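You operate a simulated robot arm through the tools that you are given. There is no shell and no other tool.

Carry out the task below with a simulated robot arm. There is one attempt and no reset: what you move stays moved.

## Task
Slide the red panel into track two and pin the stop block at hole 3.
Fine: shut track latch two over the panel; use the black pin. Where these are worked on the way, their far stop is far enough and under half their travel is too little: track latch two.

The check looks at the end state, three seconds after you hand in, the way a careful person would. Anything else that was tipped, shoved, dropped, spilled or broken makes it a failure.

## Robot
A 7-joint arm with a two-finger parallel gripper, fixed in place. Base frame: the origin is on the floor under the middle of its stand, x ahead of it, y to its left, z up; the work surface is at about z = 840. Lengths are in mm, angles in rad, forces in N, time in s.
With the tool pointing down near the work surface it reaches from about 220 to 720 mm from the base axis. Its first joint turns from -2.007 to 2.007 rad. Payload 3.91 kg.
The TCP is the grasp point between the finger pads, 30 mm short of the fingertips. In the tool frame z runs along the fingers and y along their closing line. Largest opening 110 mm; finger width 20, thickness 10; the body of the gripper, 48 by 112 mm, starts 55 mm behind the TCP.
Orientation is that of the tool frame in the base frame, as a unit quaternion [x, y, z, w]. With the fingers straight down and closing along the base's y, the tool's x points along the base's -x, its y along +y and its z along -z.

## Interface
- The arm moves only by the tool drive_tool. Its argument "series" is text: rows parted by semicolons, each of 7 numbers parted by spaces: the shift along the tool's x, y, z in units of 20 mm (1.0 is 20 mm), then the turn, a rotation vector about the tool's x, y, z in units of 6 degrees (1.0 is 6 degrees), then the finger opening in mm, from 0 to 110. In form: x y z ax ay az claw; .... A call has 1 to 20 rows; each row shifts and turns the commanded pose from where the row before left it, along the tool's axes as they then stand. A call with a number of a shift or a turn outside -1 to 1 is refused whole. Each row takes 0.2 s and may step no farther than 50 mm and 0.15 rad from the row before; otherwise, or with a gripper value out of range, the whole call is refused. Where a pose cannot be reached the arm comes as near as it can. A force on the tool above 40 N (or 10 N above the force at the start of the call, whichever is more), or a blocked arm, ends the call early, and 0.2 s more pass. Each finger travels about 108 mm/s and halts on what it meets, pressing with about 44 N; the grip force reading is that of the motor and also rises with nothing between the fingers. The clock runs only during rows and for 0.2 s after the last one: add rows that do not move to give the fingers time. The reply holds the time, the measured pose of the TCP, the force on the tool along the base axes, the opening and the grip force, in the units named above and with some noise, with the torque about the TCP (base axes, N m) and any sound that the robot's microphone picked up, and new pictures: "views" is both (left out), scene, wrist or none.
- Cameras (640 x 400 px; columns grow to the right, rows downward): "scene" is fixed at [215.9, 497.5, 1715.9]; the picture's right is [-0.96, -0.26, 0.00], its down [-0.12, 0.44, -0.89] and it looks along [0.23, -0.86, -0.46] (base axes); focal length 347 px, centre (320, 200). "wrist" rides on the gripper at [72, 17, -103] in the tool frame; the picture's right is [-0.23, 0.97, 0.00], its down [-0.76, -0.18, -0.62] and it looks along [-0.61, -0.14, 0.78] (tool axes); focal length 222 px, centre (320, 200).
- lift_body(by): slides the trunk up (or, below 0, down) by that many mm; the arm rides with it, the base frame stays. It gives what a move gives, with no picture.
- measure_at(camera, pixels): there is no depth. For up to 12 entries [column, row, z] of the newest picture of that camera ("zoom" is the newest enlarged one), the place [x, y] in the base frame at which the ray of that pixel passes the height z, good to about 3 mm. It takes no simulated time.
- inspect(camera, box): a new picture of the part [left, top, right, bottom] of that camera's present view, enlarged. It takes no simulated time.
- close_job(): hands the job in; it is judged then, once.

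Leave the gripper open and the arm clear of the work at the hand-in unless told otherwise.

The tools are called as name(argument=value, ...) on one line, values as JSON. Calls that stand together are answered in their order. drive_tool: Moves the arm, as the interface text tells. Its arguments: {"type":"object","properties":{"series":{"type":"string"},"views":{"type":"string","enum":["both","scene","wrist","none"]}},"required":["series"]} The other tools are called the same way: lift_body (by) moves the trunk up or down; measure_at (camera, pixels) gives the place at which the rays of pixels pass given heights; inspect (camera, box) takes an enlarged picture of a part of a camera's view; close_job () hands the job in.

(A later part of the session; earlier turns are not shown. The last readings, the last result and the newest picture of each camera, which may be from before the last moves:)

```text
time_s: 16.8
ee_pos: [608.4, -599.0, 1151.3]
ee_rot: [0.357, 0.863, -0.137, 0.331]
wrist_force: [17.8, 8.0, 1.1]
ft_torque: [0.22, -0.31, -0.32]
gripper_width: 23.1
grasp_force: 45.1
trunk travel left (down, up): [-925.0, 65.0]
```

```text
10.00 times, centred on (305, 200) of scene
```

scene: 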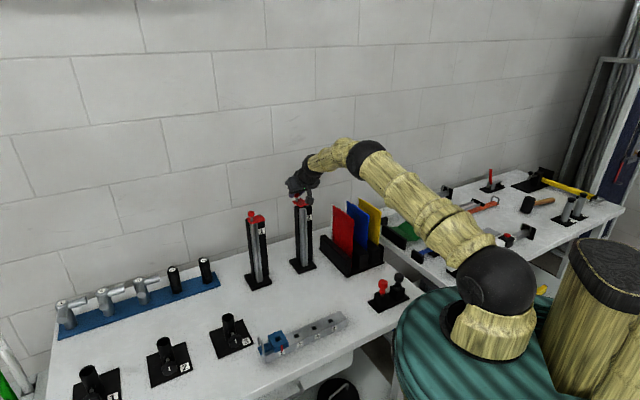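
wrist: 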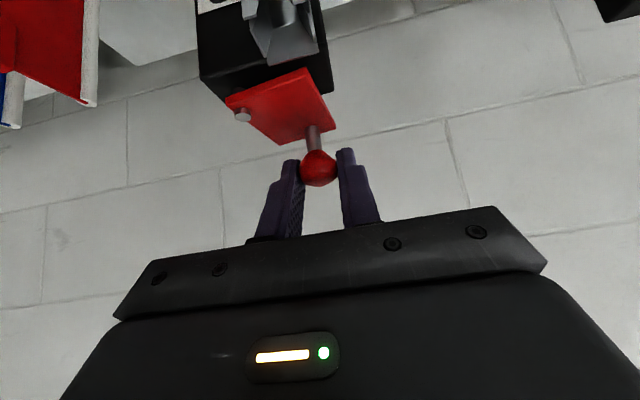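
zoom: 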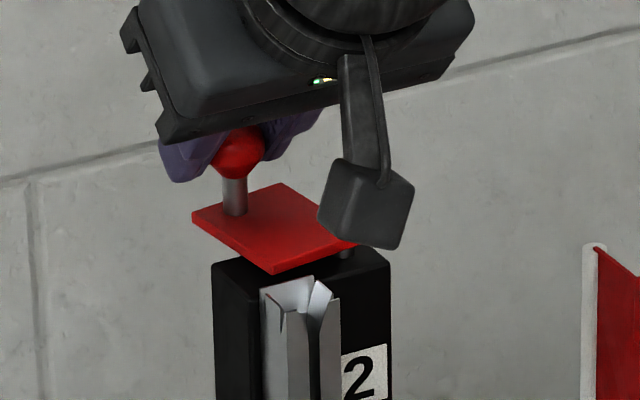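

The knob moved a little more, so it isn't at the stop yet. I'll continue the arc with the knob re-centred in the grip.

drive_tool(series="-0.136 -0.2265 0.1235 0 0 0 20;-0.113 -0.2485 0.102 0 0 0 20;-0.088 -0.2665 0.08 0 0 0 20;0 0 0 0 0 0 20", views="both")

inspect(camera="scene", box=[280, 180, 330, 220])

```text
time_s: 17.8
ee_pos: [607.9, -609.3, 1150.7]
ee_rot: [0.354, 0.864, -0.135, 0.331]
wrist_force: [23.7, 26.6, 3.7]
ft_torque: [0.47, -0.31, -0.01]
gripper_width: 23.0
grasp_force: 45.3
trunk travel left (down, up): [-925.0, 65.0]
```

scene: 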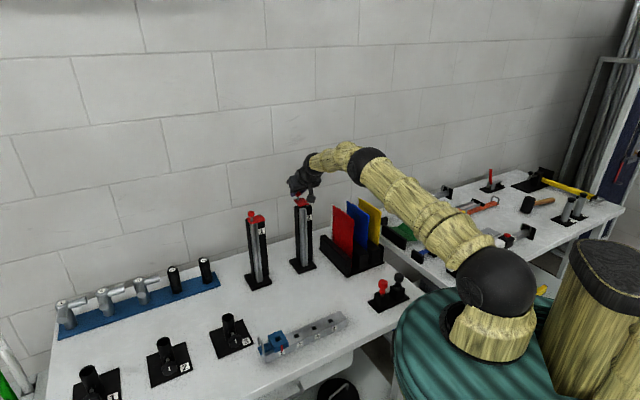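
wrist: 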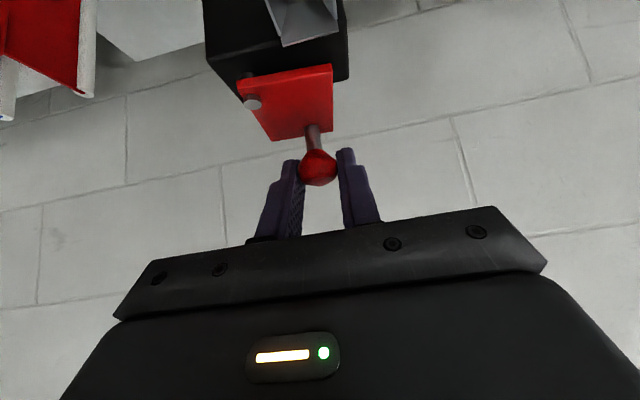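

```text
10.00 times, centred on (305, 200) of scene
```

zoom: 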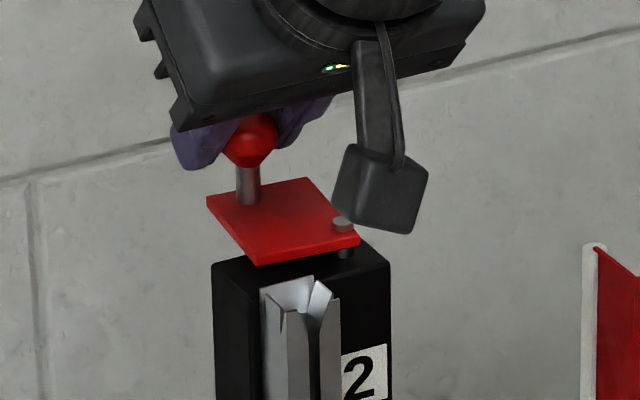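

measure_at(camera="zoom", pixels=[[207, 194, 1113], [307, 178, 1113], [258, 260, 1113], [360, 233, 1113], [343, 228, 1117], [247, 200, 1113], [249, 140, 1141]])

```text
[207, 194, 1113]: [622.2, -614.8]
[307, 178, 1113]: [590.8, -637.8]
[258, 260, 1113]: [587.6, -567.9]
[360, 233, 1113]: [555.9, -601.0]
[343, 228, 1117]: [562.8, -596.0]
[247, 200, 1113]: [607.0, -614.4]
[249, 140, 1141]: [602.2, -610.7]
```

The plate has turned close to 90°, the groove is fully open, and the force reads 35 N, so this is the far stop. I'll open the fingers and back straight out along the tool axis.

drive_tool(series="0 0 0 0 0 0 50;0 0 0 0 0 0 60;0 0 -0.5 0 0 0 60;0 0 -1 0 0 0 70;0 0 -1 0 0 0 80;0 0 -1 0 0 0 90;0 0 -1 0 0 0 90;0 0 -1 0 0 0 90;0 0 0 0 0 0 90", views="both")

inspect(camera="scene", box=[280, 180, 330, 220])

inspect(camera="wrist", box=[180, 0, 420, 180])

```text
time_s: 19.8
ee_pos: [547.4, -567.5, 1232.4]
ee_rot: [0.357, 0.862, -0.138, 0.331]
wrist_force: [0.7, -0.1, -0.1]
ft_torque: [0.0, 0.0, 0.02]
gripper_width: 90.0
grasp_force: 0.1
trunk travel left (down, up): [-925.0, 65.0]
```

scene: 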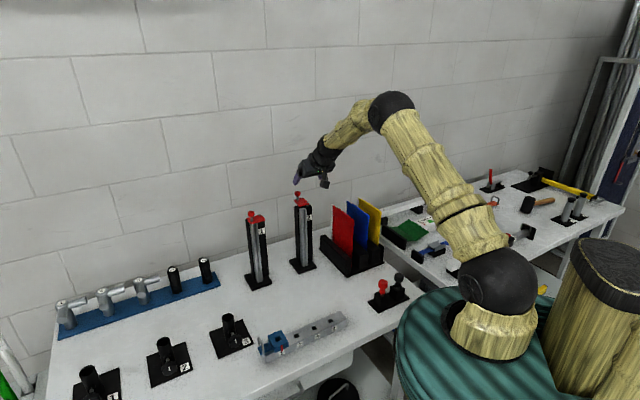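
wrist: 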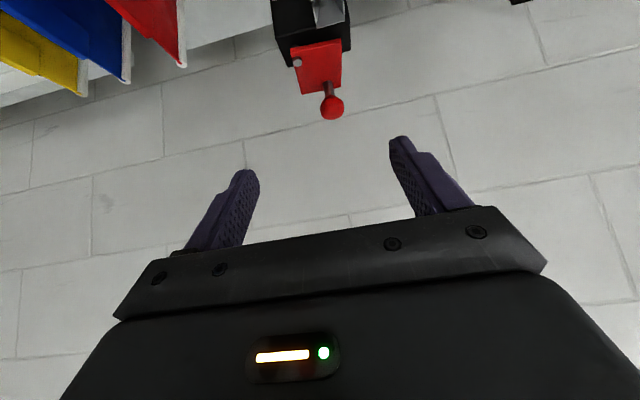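

```text
10.00 times, centred on (305, 200) of scene
```

zoom: 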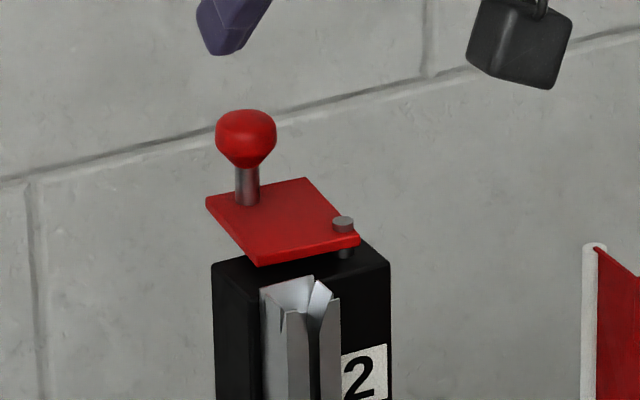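

```text
2.22 times, centred on (300, 90) of wrist
```

zoom: 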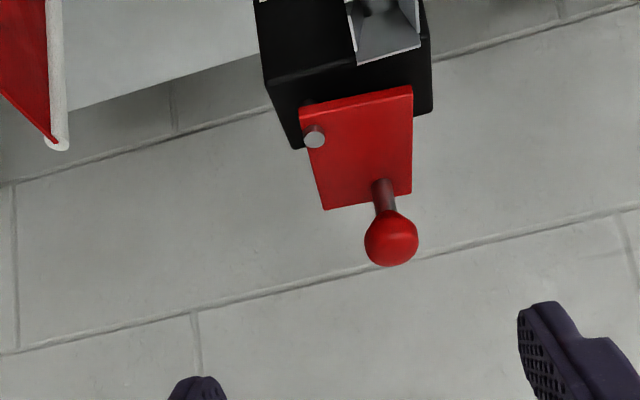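

The latch is open and stays. Next is the red panel: I'll reduce the tilt to 30°, which stays in the panel's plane, and hover above and inboard of the panel's top for a close look.

drive_tool(series="0 0 0 0 1 0 80;0 0 0 0 1 0 70;0.9 -0.954 -0.015 0 0 0 70;0.9 -0.954 -0.015 0 0 0 70;0.9 -0.954 -0.015 0 0 0 70;0.9 -0.954 -0.015 0 0 0 70;0.9 -0.954 -0.015 0 0 0 70;0.9 -0.954 -0.015 0 0 0 70;0.9 -0.954 -0.015 0 0 0 70;0 0 0 0 0 0 70", views="both")

inspect(camera="wrist", box=[200, 40, 440, 220])

inspect(camera="scene", box=[310, 160, 400, 280])

```text
time_s: 22.0
ee_pos: [375.6, -583.4, 1172.5]
ee_rot: [0.37, 0.893, -0.099, 0.239]
wrist_force: [-0.1, -0.2, 0.4]
ft_torque: [0.0, 0.02, 0.01]
gripper_width: 69.9
grasp_force: 0.1
trunk travel left (down, up): [-925.0, 65.0]
```

scene: 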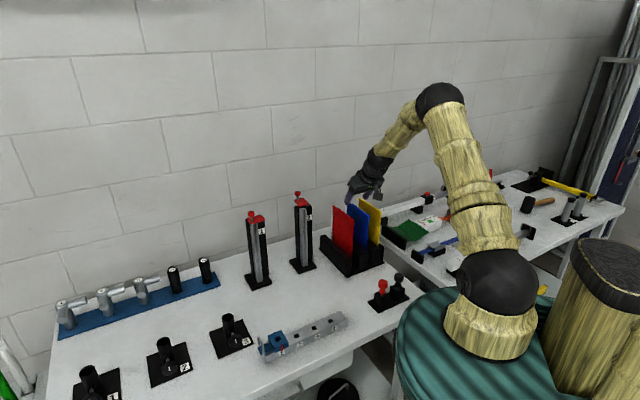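
wrist: 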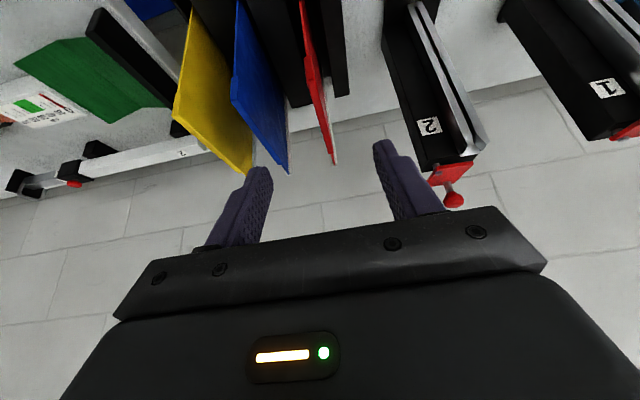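

```text
2.22 times, centred on (320, 130) of wrist
```

zoom: 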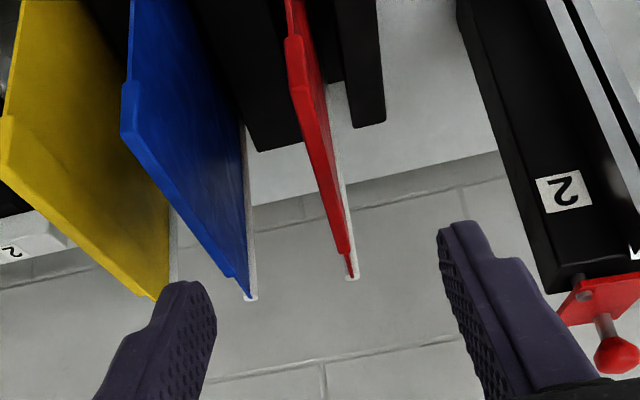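

```text
3.33 times, centred on (355, 220) of scene
```

zoom: 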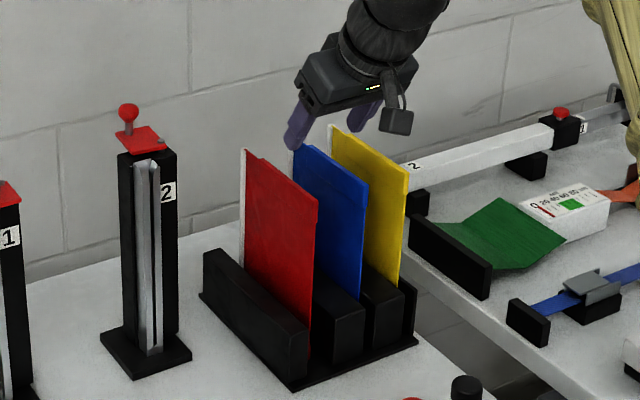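

I'll measure the top edge of the red panel (zoom (292,42) to (346,250)) and the neighbouring panels.

measure_at(camera="zoom", pixels=[[290, 42, 1070], [304, 100, 1070], [320, 165, 1070], [343, 248, 1070], [349, 272, 1066], [352, 278, 1066], [127, 85, 1070], [245, 290, 1070], [4, 118, 1070], [337, 215, 1070]])

inspect(camera="wrist", box=[290, 0, 360, 175])

```text
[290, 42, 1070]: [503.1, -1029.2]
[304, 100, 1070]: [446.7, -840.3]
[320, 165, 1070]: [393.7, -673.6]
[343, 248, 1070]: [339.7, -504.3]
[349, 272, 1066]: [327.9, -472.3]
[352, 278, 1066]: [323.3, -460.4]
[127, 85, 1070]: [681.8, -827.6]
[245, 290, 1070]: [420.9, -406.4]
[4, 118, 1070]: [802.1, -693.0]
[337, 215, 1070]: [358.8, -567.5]
```

```text
2.29 times, centred on (325, 88) of wrist
```

zoom: 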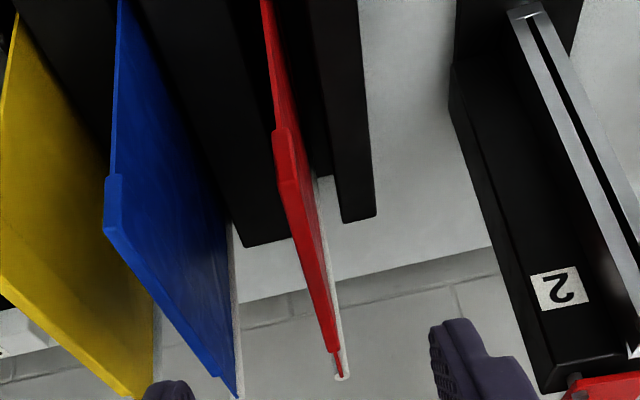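

measure_at(camera="zoom", pixels=[[281, 185, 1070], [290, 185, 1070], [332, 350, 1070], [337, 352, 1066], [341, 377, 1066], [275, 130, 1040], [107, 225, 1070], [218, 372, 1070], [236, 395, 1066], [2, 275, 1070], [341, 377, 1070]])

```text
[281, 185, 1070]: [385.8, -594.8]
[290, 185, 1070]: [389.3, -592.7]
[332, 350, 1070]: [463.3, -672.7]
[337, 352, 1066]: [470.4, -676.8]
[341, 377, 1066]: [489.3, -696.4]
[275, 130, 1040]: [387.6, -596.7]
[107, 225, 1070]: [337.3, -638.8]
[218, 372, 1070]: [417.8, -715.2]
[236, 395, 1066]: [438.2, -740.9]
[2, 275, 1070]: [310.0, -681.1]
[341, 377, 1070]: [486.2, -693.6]
```

The red panel's top edge runs from (387.5,-594) to the bead at (488,-695), with z≈1070 and thickness about 4 mm. I'll go to 60 mm short of a grip point 65 mm from the near corner and check the alignment.

drive_tool(series="-0.097 0.011 0.848 0 0 0 50;-0.097 0.011 0.848 0 0 0 50;-0.097 0.011 0.848 0 0 0 50;-0.097 0.011 0.848 0 0 0 50;-0.097 0.011 0.848 0 0 0 50;0 0 0 0 0 0 50", views="both")

inspect(camera="wrist", box=[230, 40, 410, 220])

```text
time_s: 23.4
ee_pos: [413.0, -618.0, 1103.1]
ee_rot: [0.37, 0.892, -0.099, 0.239]
wrist_force: [-1.6, 0.3, 0.0]
ft_torque: [-0.03, 0.0, -0.01]
gripper_width: 50.2
grasp_force: 0.0
trunk travel left (down, up): [-925.0, 65.0]
```

scene: 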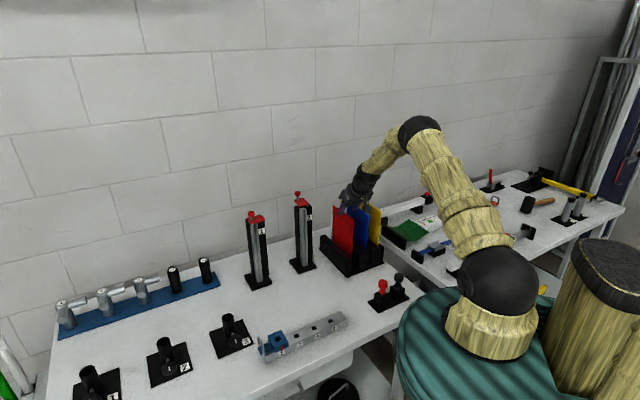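
wrist: 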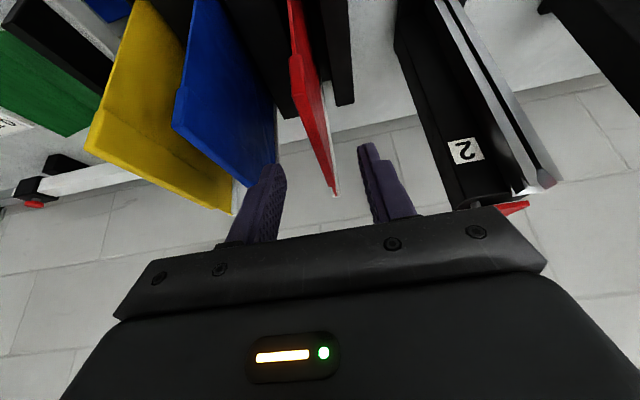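

```text
2.22 times, centred on (320, 130) of wrist
```

zoom: 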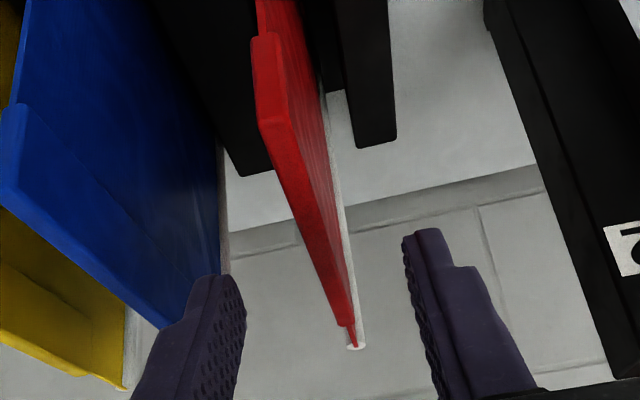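

measure_at(camera="zoom", pixels=[[262, 124, 1070], [275, 122, 1070], [340, 322, 1070], [352, 322, 1070], [356, 346, 1066], [300, 220, 1070], [315, 220, 1070], [128, 385, 1066]])

```text
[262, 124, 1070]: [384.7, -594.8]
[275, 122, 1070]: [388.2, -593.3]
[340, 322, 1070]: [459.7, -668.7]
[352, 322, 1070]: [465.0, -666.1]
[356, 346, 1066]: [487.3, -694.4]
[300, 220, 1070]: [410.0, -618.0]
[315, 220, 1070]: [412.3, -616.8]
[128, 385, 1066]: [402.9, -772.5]
```

The panel is centred to within 1.5 mm. I'll advance 60 mm so the fingers straddle the top band, then close.

drive_tool(series="0 -0.025 1 0 0 0 50;0 -0.025 1 0 0 0 50;0 -0.025 1 0 0 0 50;0 0 0 0 0 0 40", views="both")

inspect(camera="wrist", box=[230, 40, 410, 220])

inspect(camera="scene", box=[310, 160, 400, 280])

```text
time_s: 24.4
ee_pos: [433.0, -641.9, 1050.6]
ee_rot: [0.369, 0.893, -0.099, 0.239]
wrist_force: [-1.2, 0.2, -0.4]
ft_torque: [-0.01, 0.0, -0.01]
gripper_width: 40.1
grasp_force: 0.2
trunk travel left (down, up): [-925.0, 65.0]
```

scene: 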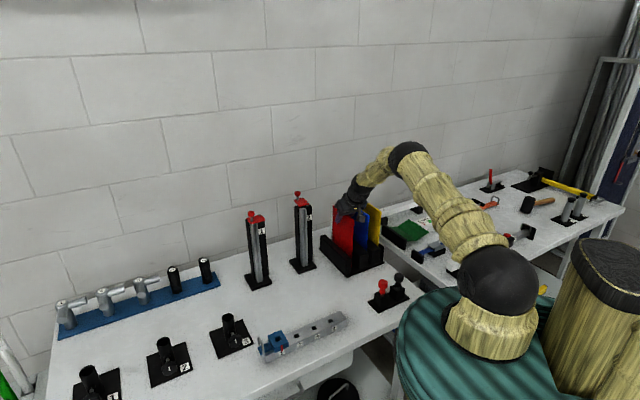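
wrist: 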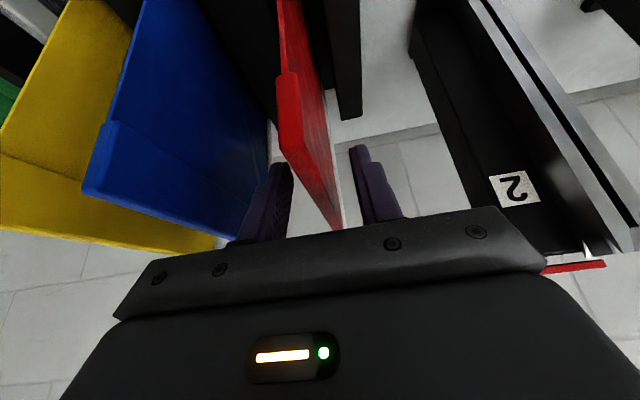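

```text
2.22 times, centred on (320, 130) of wrist
```

zoom: 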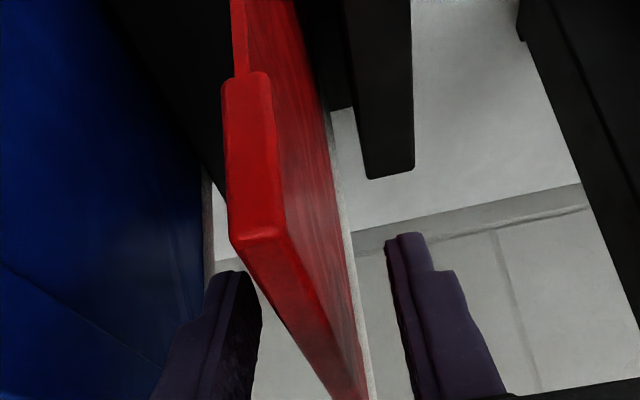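

```text
3.33 times, centred on (355, 220) of scene
```

zoom: 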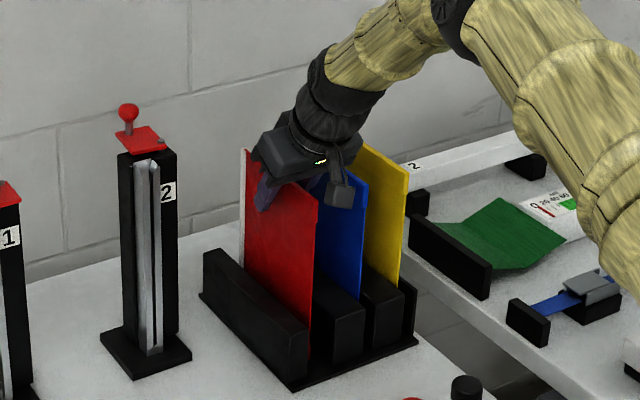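

The fingers straddle the red panel clear of the blue one. I'll close on the band.

drive_tool(series="0 0.05 0 0 0 0 25;0 0 0 0 0 0 15;0 0 0 0 0 0 0;0 0 0 0 0 0 0;0 0 0 0 0 0 0", views="both")

inspect(camera="wrist", box=[230, 40, 410, 220])

```text
time_s: 25.6
ee_pos: [433.9, -641.7, 1051.6]
ee_rot: [0.369, 0.893, -0.099, 0.24]
wrist_force: [0.4, 0.5, 1.1]
ft_torque: [0.07, -0.11, 0.01]
gripper_width: 7.3
grasp_force: 44.0
trunk travel left (down, up): [-925.0, 65.0]
```

scene: 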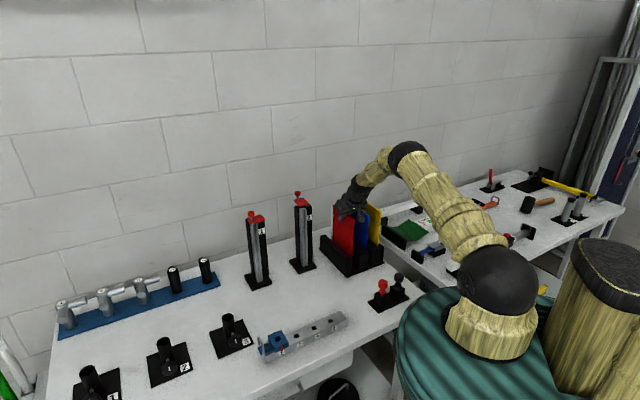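
wrist: 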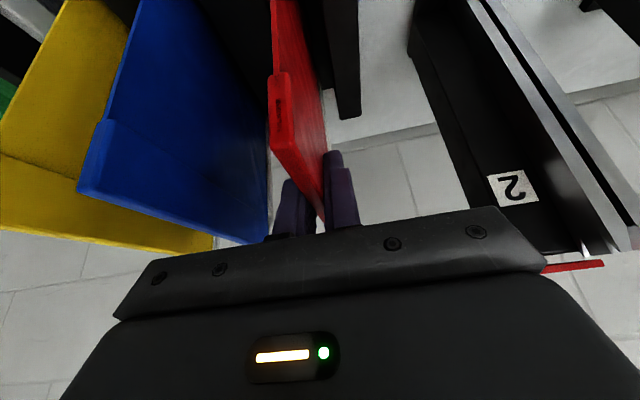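

```text
2.22 times, centred on (320, 130) of wrist
```

zoom: 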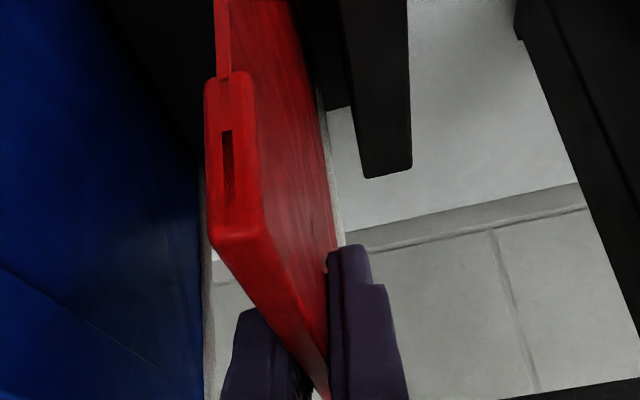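

The panel is gripped (7.3 mm). I'll lift straight up 40 mm first and check the hold and the forces.

drive_tool(series="-0.25 0 -0.433 0 0 0 0;-0.5 0 -0.866 0 0 0 0;-0.25 0 -0.433 0 0 0 0;0 0 0 0 0 0 0", views="both")

inspect(camera="scene", box=[310, 160, 400, 280])

```text
time_s: 26.6
ee_pos: [432.4, -641.5, 1091.0]
ee_rot: [0.371, 0.891, -0.101, 0.24]
wrist_force: [-0.3, -0.3, -1.1]
ft_torque: [0.02, -0.02, -0.04]
gripper_width: 7.5
grasp_force: 44.1
trunk travel left (down, up): [-925.0, 65.0]
```

scene: 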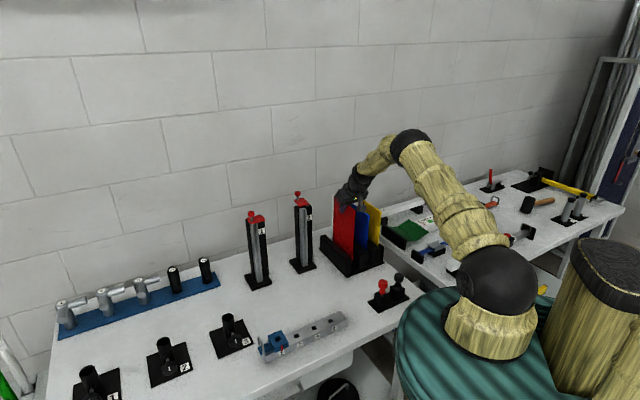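
wrist: 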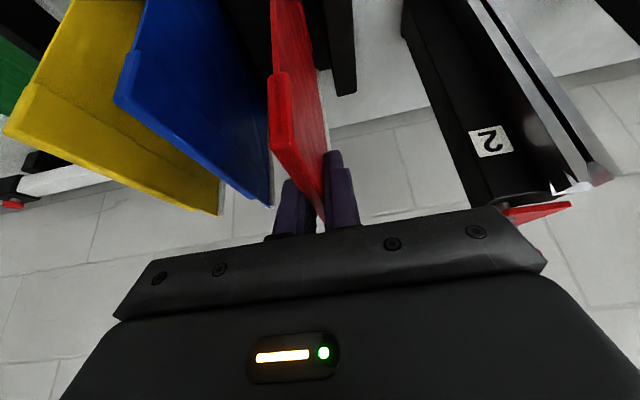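

```text
3.33 times, centred on (355, 220) of scene
```

zoom: 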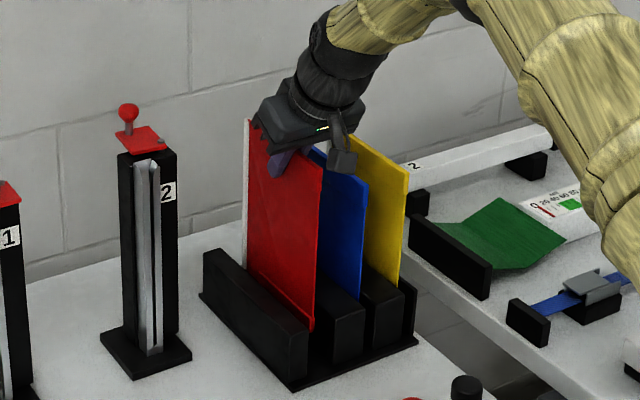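

It lifts freely. I'll measure where the panel's lower near corner is so I know its height.

measure_at(camera="zoom", pixels=[[313, 330, 870], [313, 330, 890], [313, 330, 910], [323, 172, 1110], [246, 120, 1106]])

```text
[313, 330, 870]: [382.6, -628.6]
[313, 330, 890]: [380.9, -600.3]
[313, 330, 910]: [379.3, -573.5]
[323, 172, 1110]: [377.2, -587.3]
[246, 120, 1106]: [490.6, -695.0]
```

The panel is about 217 mm tall, with its bottom at z≈893 now. I'll lift it another 245 mm so its bottom clears the track top (about 1108) by some 25 mm.

drive_tool(series="-0.5 0 -0.866 0 0 0 0;-0.5 0 -0.866 0 0 0 0;-0.5 0 -0.866 0 0 0 0;-0.5 0 -0.866 0 0 0 0;-0.5 0 -0.866 0 0 0 0;-0.5 0 -0.866 0 0 0 0;-0.5 0 -0.866 0 0 0 0;-0.5 0 -0.866 0 0 0 0;-0.5 0 -0.866 0 0 0 0;-0.5 0 -0.866 0 0 0 0;-0.5 0 -0.866 0 0 0 0;-0.5 0 -0.866 0 0 0 0;-0.13 0 -0.22 0 0 0 0;0 0 0 0 0 0 0", views="both")

inspect(camera="scene", box=[270, 120, 400, 280])

```text
time_s: 29.6
ee_pos: [433.3, -639.7, 1336.7]
ee_rot: [0.371, 0.892, -0.1, 0.239]
wrist_force: [0.2, 0.1, 0.1]
ft_torque: [0.02, 0.01, 0.01]
gripper_width: 7.4
grasp_force: 43.6
trunk travel left (down, up): [-925.0, 65.0]
```

scene: 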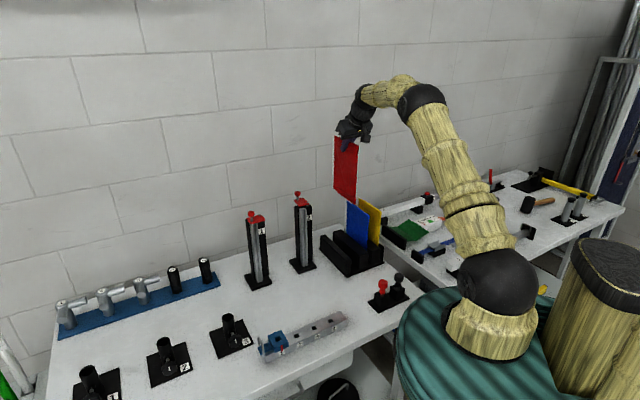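
wrist: 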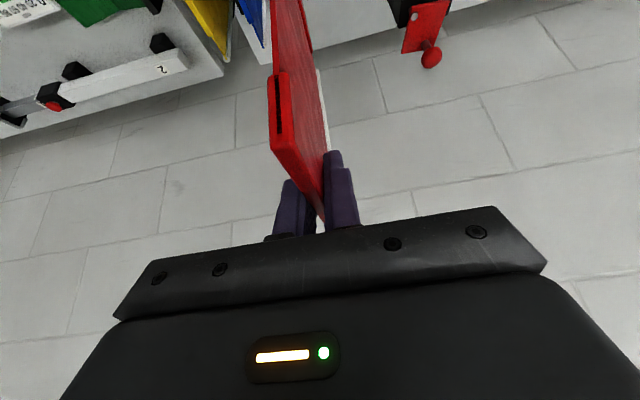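

```text
2.50 times, centred on (335, 200) of scene
```

zoom: 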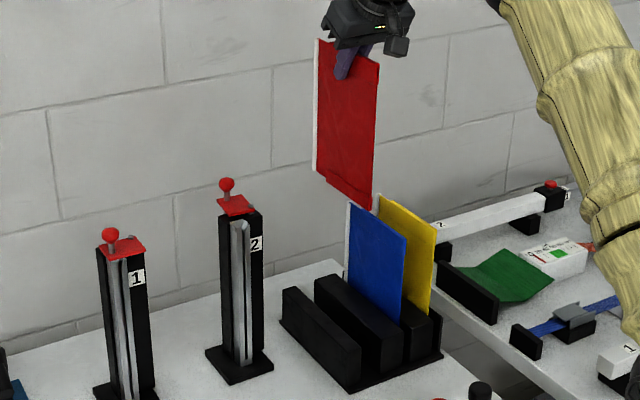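

The panel hangs clear above the rack. I need the slot location precisely, so I'll enlarge track 2's open top in the scene view.

inspect(camera="scene", box=[290, 195, 322, 220])

inspect(camera="scene", box=[320, 125, 370, 215])

```text
16.00 times, centred on (306, 208) of scene
```

zoom: 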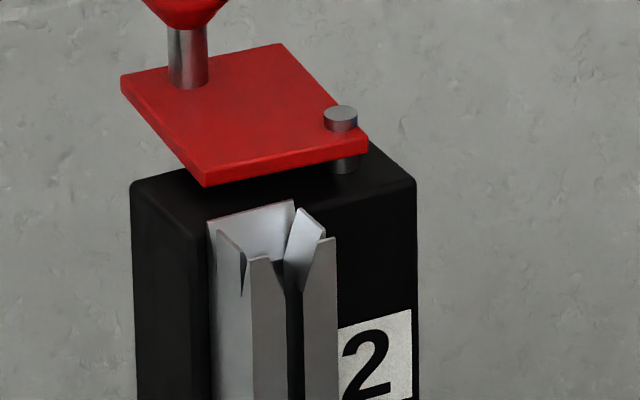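

```text
4.44 times, centred on (345, 170) of scene
```

zoom: 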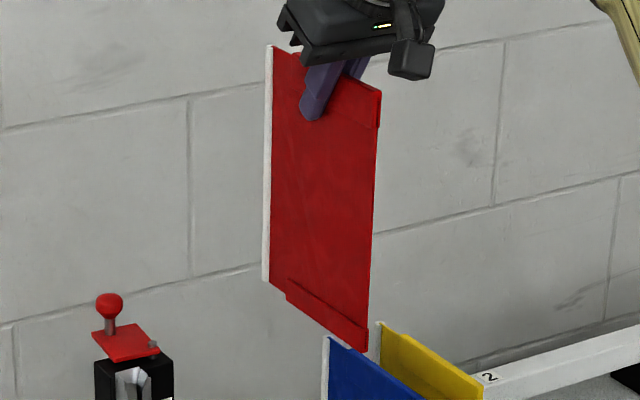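

inspect(camera="scene", box=[290, 195, 322, 220])

measure_at(camera="zoom", pixels=[[208, 222, 1100], [295, 200, 1100], [335, 238, 1100], [250, 260, 1100], [208, 222, 1108], [295, 200, 1108], [335, 238, 1108], [250, 260, 1108], [131, 183, 1100], [416, 183, 1100], [372, 143, 1100], [205, 232, 1100]])

```text
16.00 times, centred on (306, 208) of scene
```

zoom: 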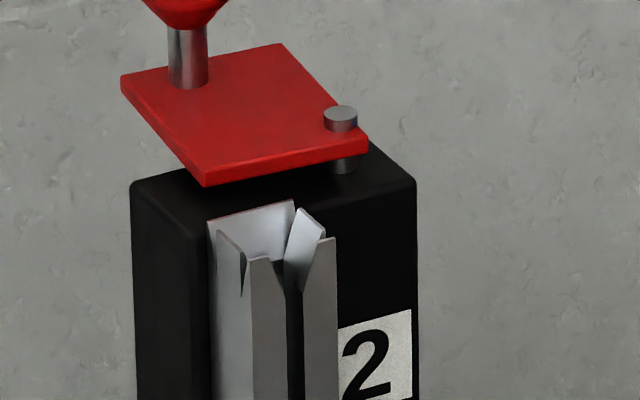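

```text
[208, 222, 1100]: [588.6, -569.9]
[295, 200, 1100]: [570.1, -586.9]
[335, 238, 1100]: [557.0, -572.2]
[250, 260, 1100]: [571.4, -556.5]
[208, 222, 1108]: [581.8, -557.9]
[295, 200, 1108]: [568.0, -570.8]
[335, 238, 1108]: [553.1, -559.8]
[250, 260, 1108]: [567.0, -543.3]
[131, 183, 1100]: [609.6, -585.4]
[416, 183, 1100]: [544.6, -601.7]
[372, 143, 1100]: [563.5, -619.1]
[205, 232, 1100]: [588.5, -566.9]
```

inspect(camera="scene", box=[285, 250, 321, 278])

```text
14.29 times, centred on (303, 264) of scene
```

zoom: 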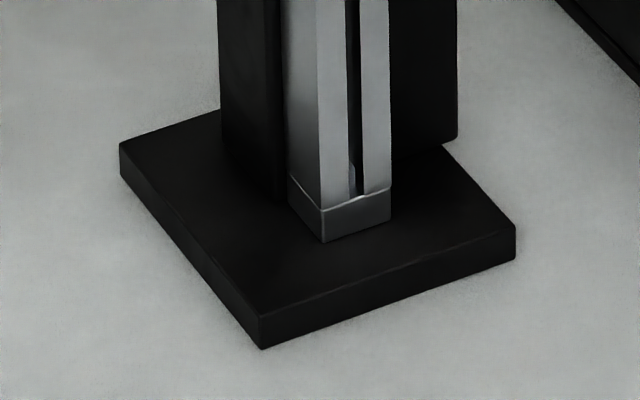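

measure_at(camera="zoom", pixels=[[323, 242, 850], [391, 219, 850], [288, 203, 850], [355, 230, 850], [261, 318, 850], [514, 232, 850], [119, 146, 850], [261, 348, 840]])

```text
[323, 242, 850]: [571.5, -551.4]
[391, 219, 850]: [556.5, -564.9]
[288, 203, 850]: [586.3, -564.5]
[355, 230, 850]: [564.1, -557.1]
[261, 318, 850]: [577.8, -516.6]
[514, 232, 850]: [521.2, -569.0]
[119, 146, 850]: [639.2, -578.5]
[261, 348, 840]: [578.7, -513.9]
```

The silver channel is about 20 × 20 mm with its top at z≈1104 and its centre at about (570,-564). I'll check the bead's bottom height before moving across.

measure_at(camera="scene", pixels=[[333.3, 188.5, 1130], [333.3, 188.5, 1150], [333.7, 135.5, 1340], [333.7, 135.5, 1360], [355.0, 203.5, 1130], [355.0, 203.5, 1150]])

```text
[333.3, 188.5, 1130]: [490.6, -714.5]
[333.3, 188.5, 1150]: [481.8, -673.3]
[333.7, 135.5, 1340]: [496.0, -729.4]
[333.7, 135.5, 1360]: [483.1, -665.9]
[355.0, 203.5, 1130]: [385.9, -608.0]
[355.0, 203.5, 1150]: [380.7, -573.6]
```

The bead bottom is at z≈1140, which clears the track. I'll move toward the robot by 32 mm first, then sideways 150 mm to hang over track 2.

drive_tool(series="0.684 0 -0.395 0 0 0 0;0.684 0 -0.395 0 0 0 0;0 0.936 0 0 0 0 0;0 0.936 0 0 0 0 0;0 0.936 0 0 0 0 0;0 0.936 0 0 0 0 0;0 0.936 0 0 0 0 0;0 0.936 0 0 0 0 0;0 0.936 0 0 0 0 0;0 0.936 0 0 0 0 0;0 0 0 0 0 0 0;0 0 0 0 0 0 0", views="both")

inspect(camera="scene", box=[285, 175, 335, 215])

inspect(camera="wrist", box=[250, 0, 430, 200])

```text
time_s: 32.2
ee_pos: [517.3, -510.1, 1337.1]
ee_rot: [0.37, 0.892, -0.1, 0.239]
wrist_force: [0.1, 0.1, -0.6]
ft_torque: [-0.01, 0.02, -0.02]
gripper_width: 7.2
grasp_force: 44.1
trunk travel left (down, up): [-925.0, 65.0]
```

scene: 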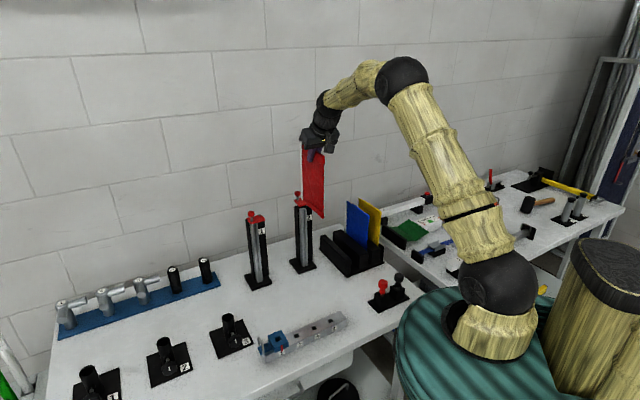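
wrist: 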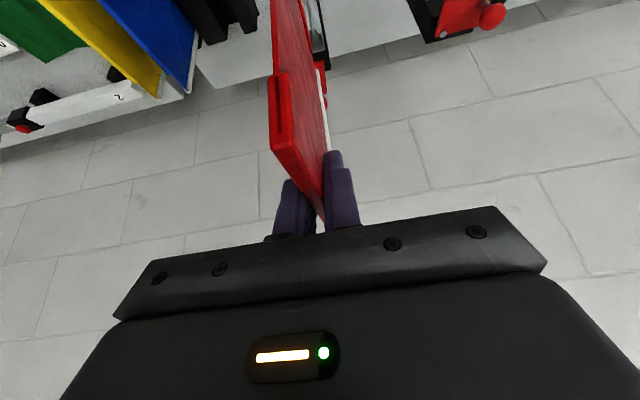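

```text
10.00 times, centred on (310, 195) of scene
```

zoom: 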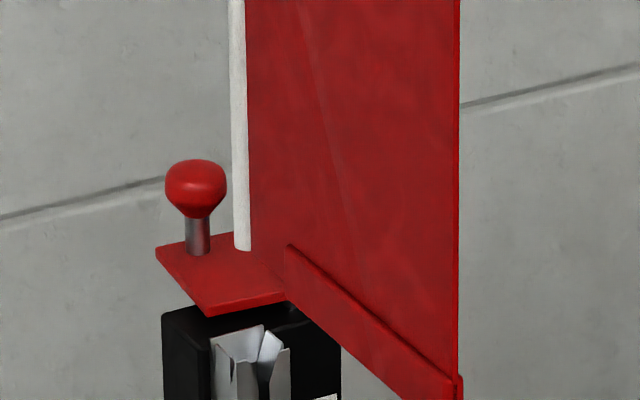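

```text
2.00 times, centred on (340, 100) of wrist
```

zoom: 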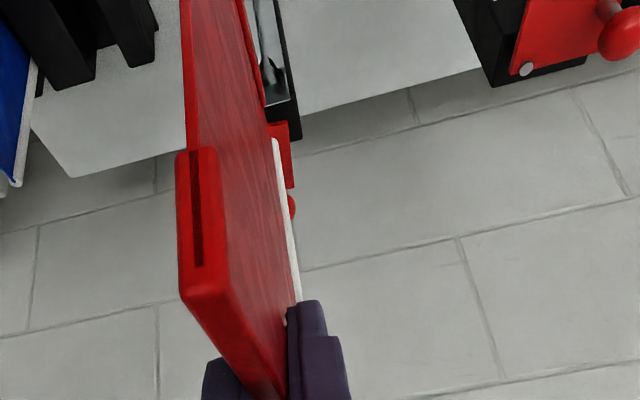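

Now I compare bead bottom and channel top in the same scene picture, at their own heights, so that the camera bias cancels.

measure_at(camera="scene", pixels=[[302.15, 199.6, 1140], [303.08, 209.35, 1104], [302.15, 199.6, 1142], [299.1, 208.8, 1104], [304.5, 207.5, 1104], [307.0, 209.9, 1104], [301.7, 211.2, 1104]])

inspect(camera="scene", box=[295, 190, 319, 214])

```text
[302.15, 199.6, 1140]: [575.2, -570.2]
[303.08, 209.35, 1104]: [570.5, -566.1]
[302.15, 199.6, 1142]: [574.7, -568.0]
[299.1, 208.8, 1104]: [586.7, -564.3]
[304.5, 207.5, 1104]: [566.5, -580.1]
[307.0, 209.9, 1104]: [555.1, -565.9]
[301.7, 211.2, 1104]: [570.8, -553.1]
```

```text
16.00 times, centred on (307, 202) of scene
```

zoom: 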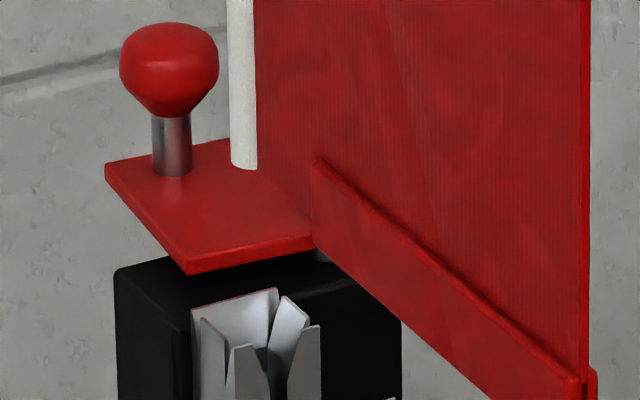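

The bead lies within about 1 mm sideways of the channel by the scene view; in depth it's uncertain by a few mm. I'll lower 22 mm and compare again close to the mouth.

drive_tool(series="0.275 0 0.476 0 0 0 0;0.275 0 0.476 0 0 0 0;0 0 0 0 0 0 0", views="both")

inspect(camera="wrist", box=[280, 0, 400, 130])

inspect(camera="scene", box=[295, 195, 319, 219])

```text
time_s: 33.0
ee_pos: [516.4, -511.0, 1315.2]
ee_rot: [0.369, 0.893, -0.098, 0.239]
wrist_force: [-0.1, -0.2, -0.1]
ft_torque: [0.04, -0.04, 0.02]
gripper_width: 7.4
grasp_force: 43.6
trunk travel left (down, up): [-925.0, 65.0]
```

scene: 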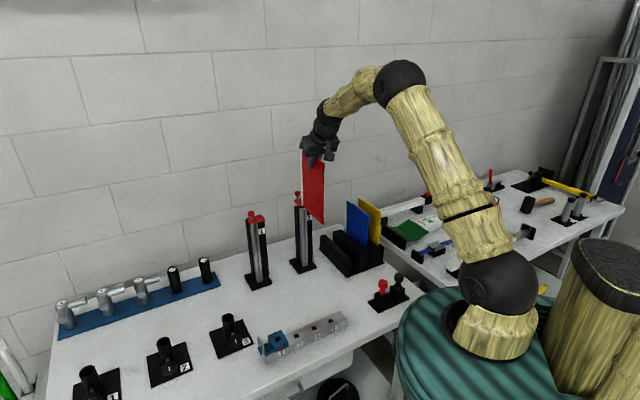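
wrist: 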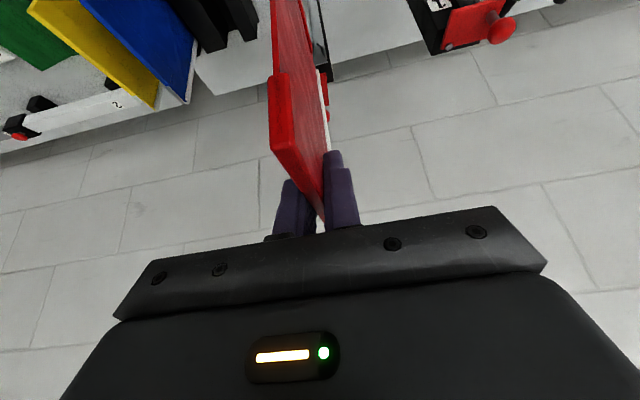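

```text
3.08 times, centred on (340, 65) of wrist
```

zoom: 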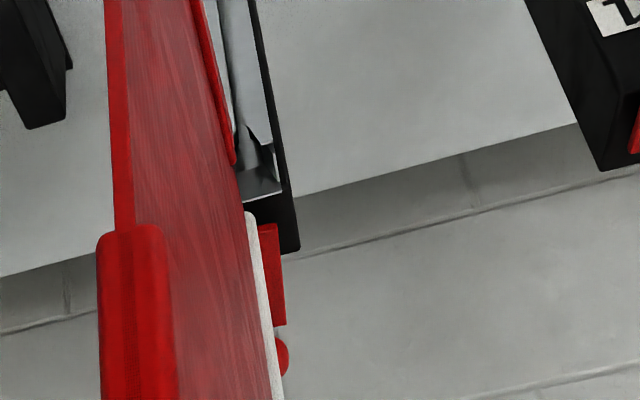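

```text
16.00 times, centred on (307, 207) of scene
```

zoom: 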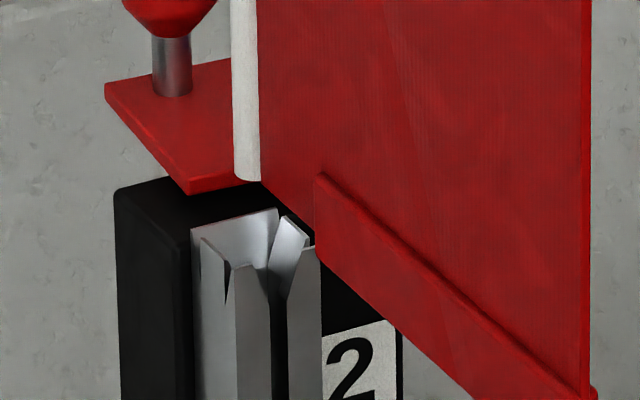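

inspect(camera="wrist", box=[310, 30, 350, 110])

```text
5.00 times, centred on (330, 70) of wrist
```

zoom: 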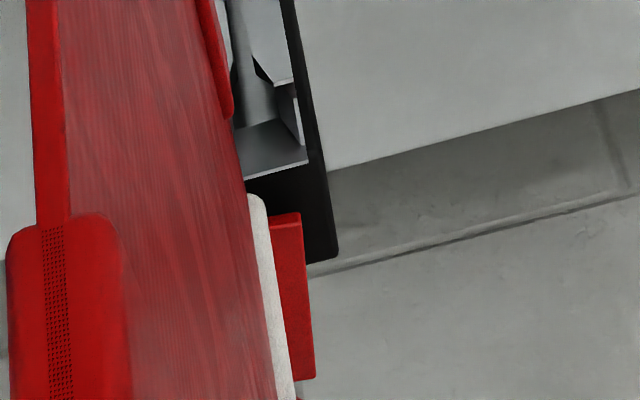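

measure_at(camera="zoom", pixels=[[308, 160, 1104], [292, 82, 1104], [252, 58, 1104], [246, 181, 1104], [257, 196, 1116], [257, 196, 1118], [257, 196, 1122], [302, 212, 1113], [315, 380, 1113], [335, 258, 1098]])

```text
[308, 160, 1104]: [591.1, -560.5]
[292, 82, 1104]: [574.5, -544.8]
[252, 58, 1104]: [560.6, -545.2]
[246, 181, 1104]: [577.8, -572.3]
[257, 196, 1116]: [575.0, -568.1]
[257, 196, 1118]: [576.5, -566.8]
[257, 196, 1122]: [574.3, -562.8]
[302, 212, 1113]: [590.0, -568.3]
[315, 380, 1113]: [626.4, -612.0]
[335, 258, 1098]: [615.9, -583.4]
```

The two views together say the bead should go about 2.5 mm to +e1 and about 6 mm toward the robot. I'll apply that and lower 6 mm, then look again.

drive_tool(series="0.26 0.125 -0.15 0 0 0 0;0.15 0 0.26 0 0 0 0;0 0 0 0 0 0 0", views="both")

inspect(camera="wrist", box=[310, 30, 350, 110])

inspect(camera="scene", box=[295, 195, 319, 219])

```text
time_s: 33.8
ee_pos: [514.7, -506.2, 1307.2]
ee_rot: [0.369, 0.893, -0.099, 0.239]
wrist_force: [-0.4, 1.2, 1.2]
ft_torque: [0.01, 0.01, 0.01]
gripper_width: 7.2
grasp_force: 44.2
trunk travel left (down, up): [-925.0, 65.0]
```

scene: 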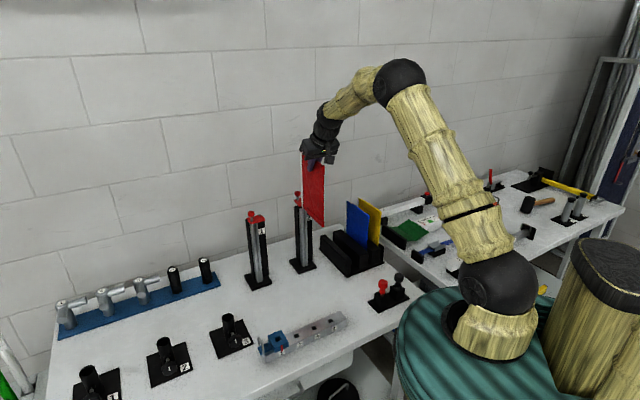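
wrist: 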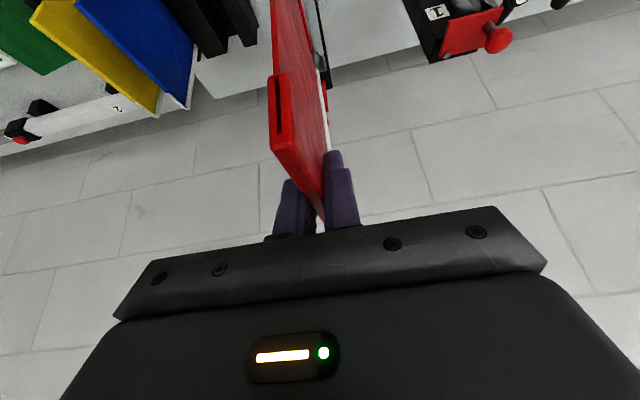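

```text
5.00 times, centred on (330, 70) of wrist
```

zoom: 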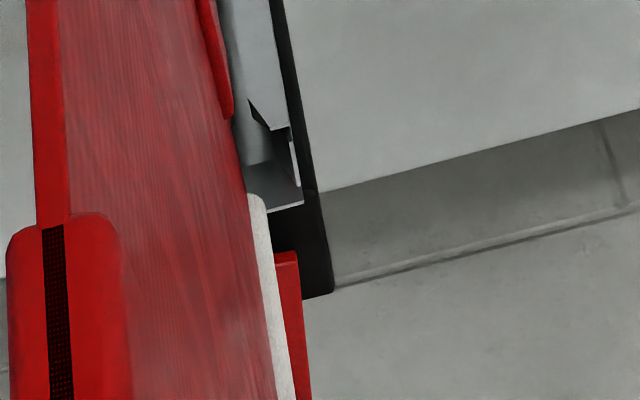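

```text
16.00 times, centred on (307, 207) of scene
```

zoom: 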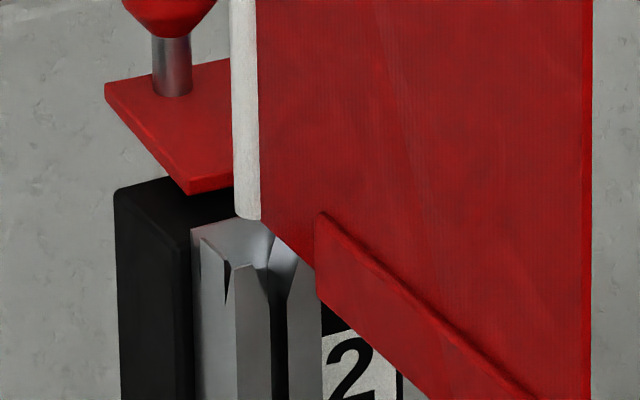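

Now both views agree to within about 2.5 mm in depth, with the bead bottom at z≈1109. I'll shift 2.5 mm toward the robot and lower 5 mm into the funnel.

drive_tool(series="0.108 0.01 -0.0625 0 0 0 0;0.125 0 0.2165 0 0 0 0;0 0 0 0 0 0 0", views="both")

inspect(camera="wrist", box=[310, 30, 350, 110])

inspect(camera="scene", box=[295, 195, 319, 219])

```text
time_s: 34.6
ee_pos: [511.9, -502.8, 1302.6]
ee_rot: [0.369, 0.892, -0.099, 0.24]
wrist_force: [0.7, -0.7, -0.5]
ft_torque: [0.02, -0.01, 0.01]
gripper_width: 7.3
grasp_force: 44.1
trunk travel left (down, up): [-925.0, 65.0]
```

scene: 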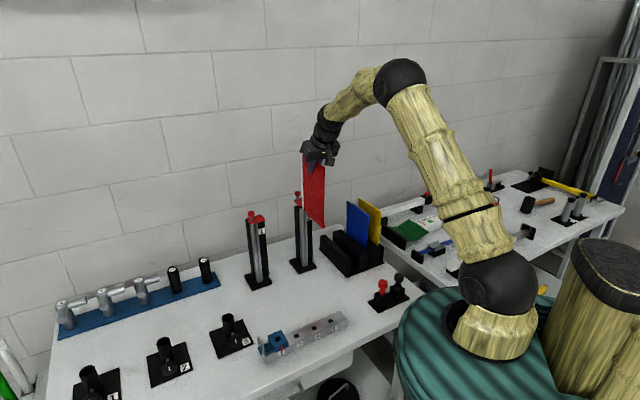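
wrist: 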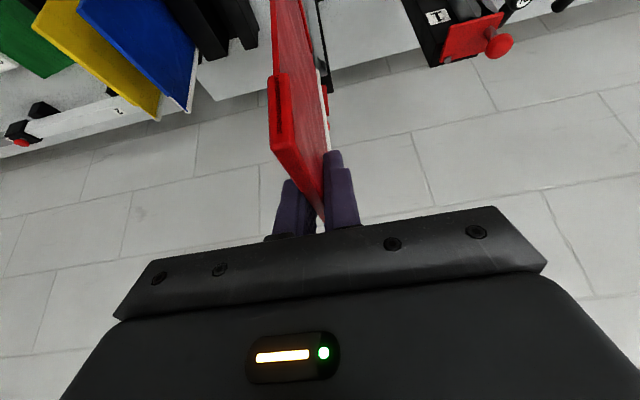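

```text
5.00 times, centred on (330, 70) of wrist
```

zoom: 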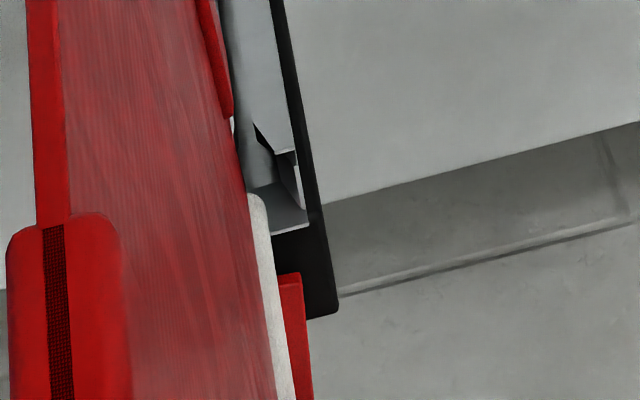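

```text
16.00 times, centred on (307, 207) of scene
```

zoom: 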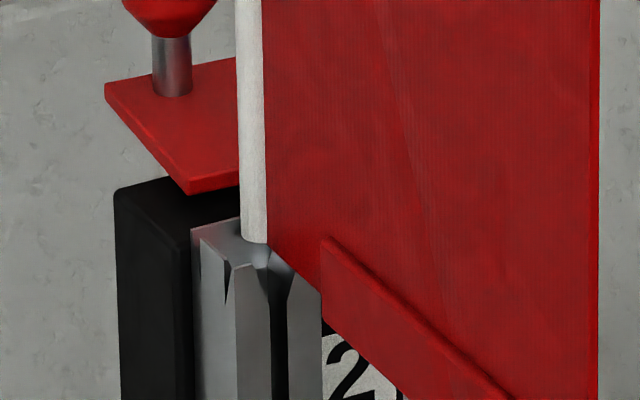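

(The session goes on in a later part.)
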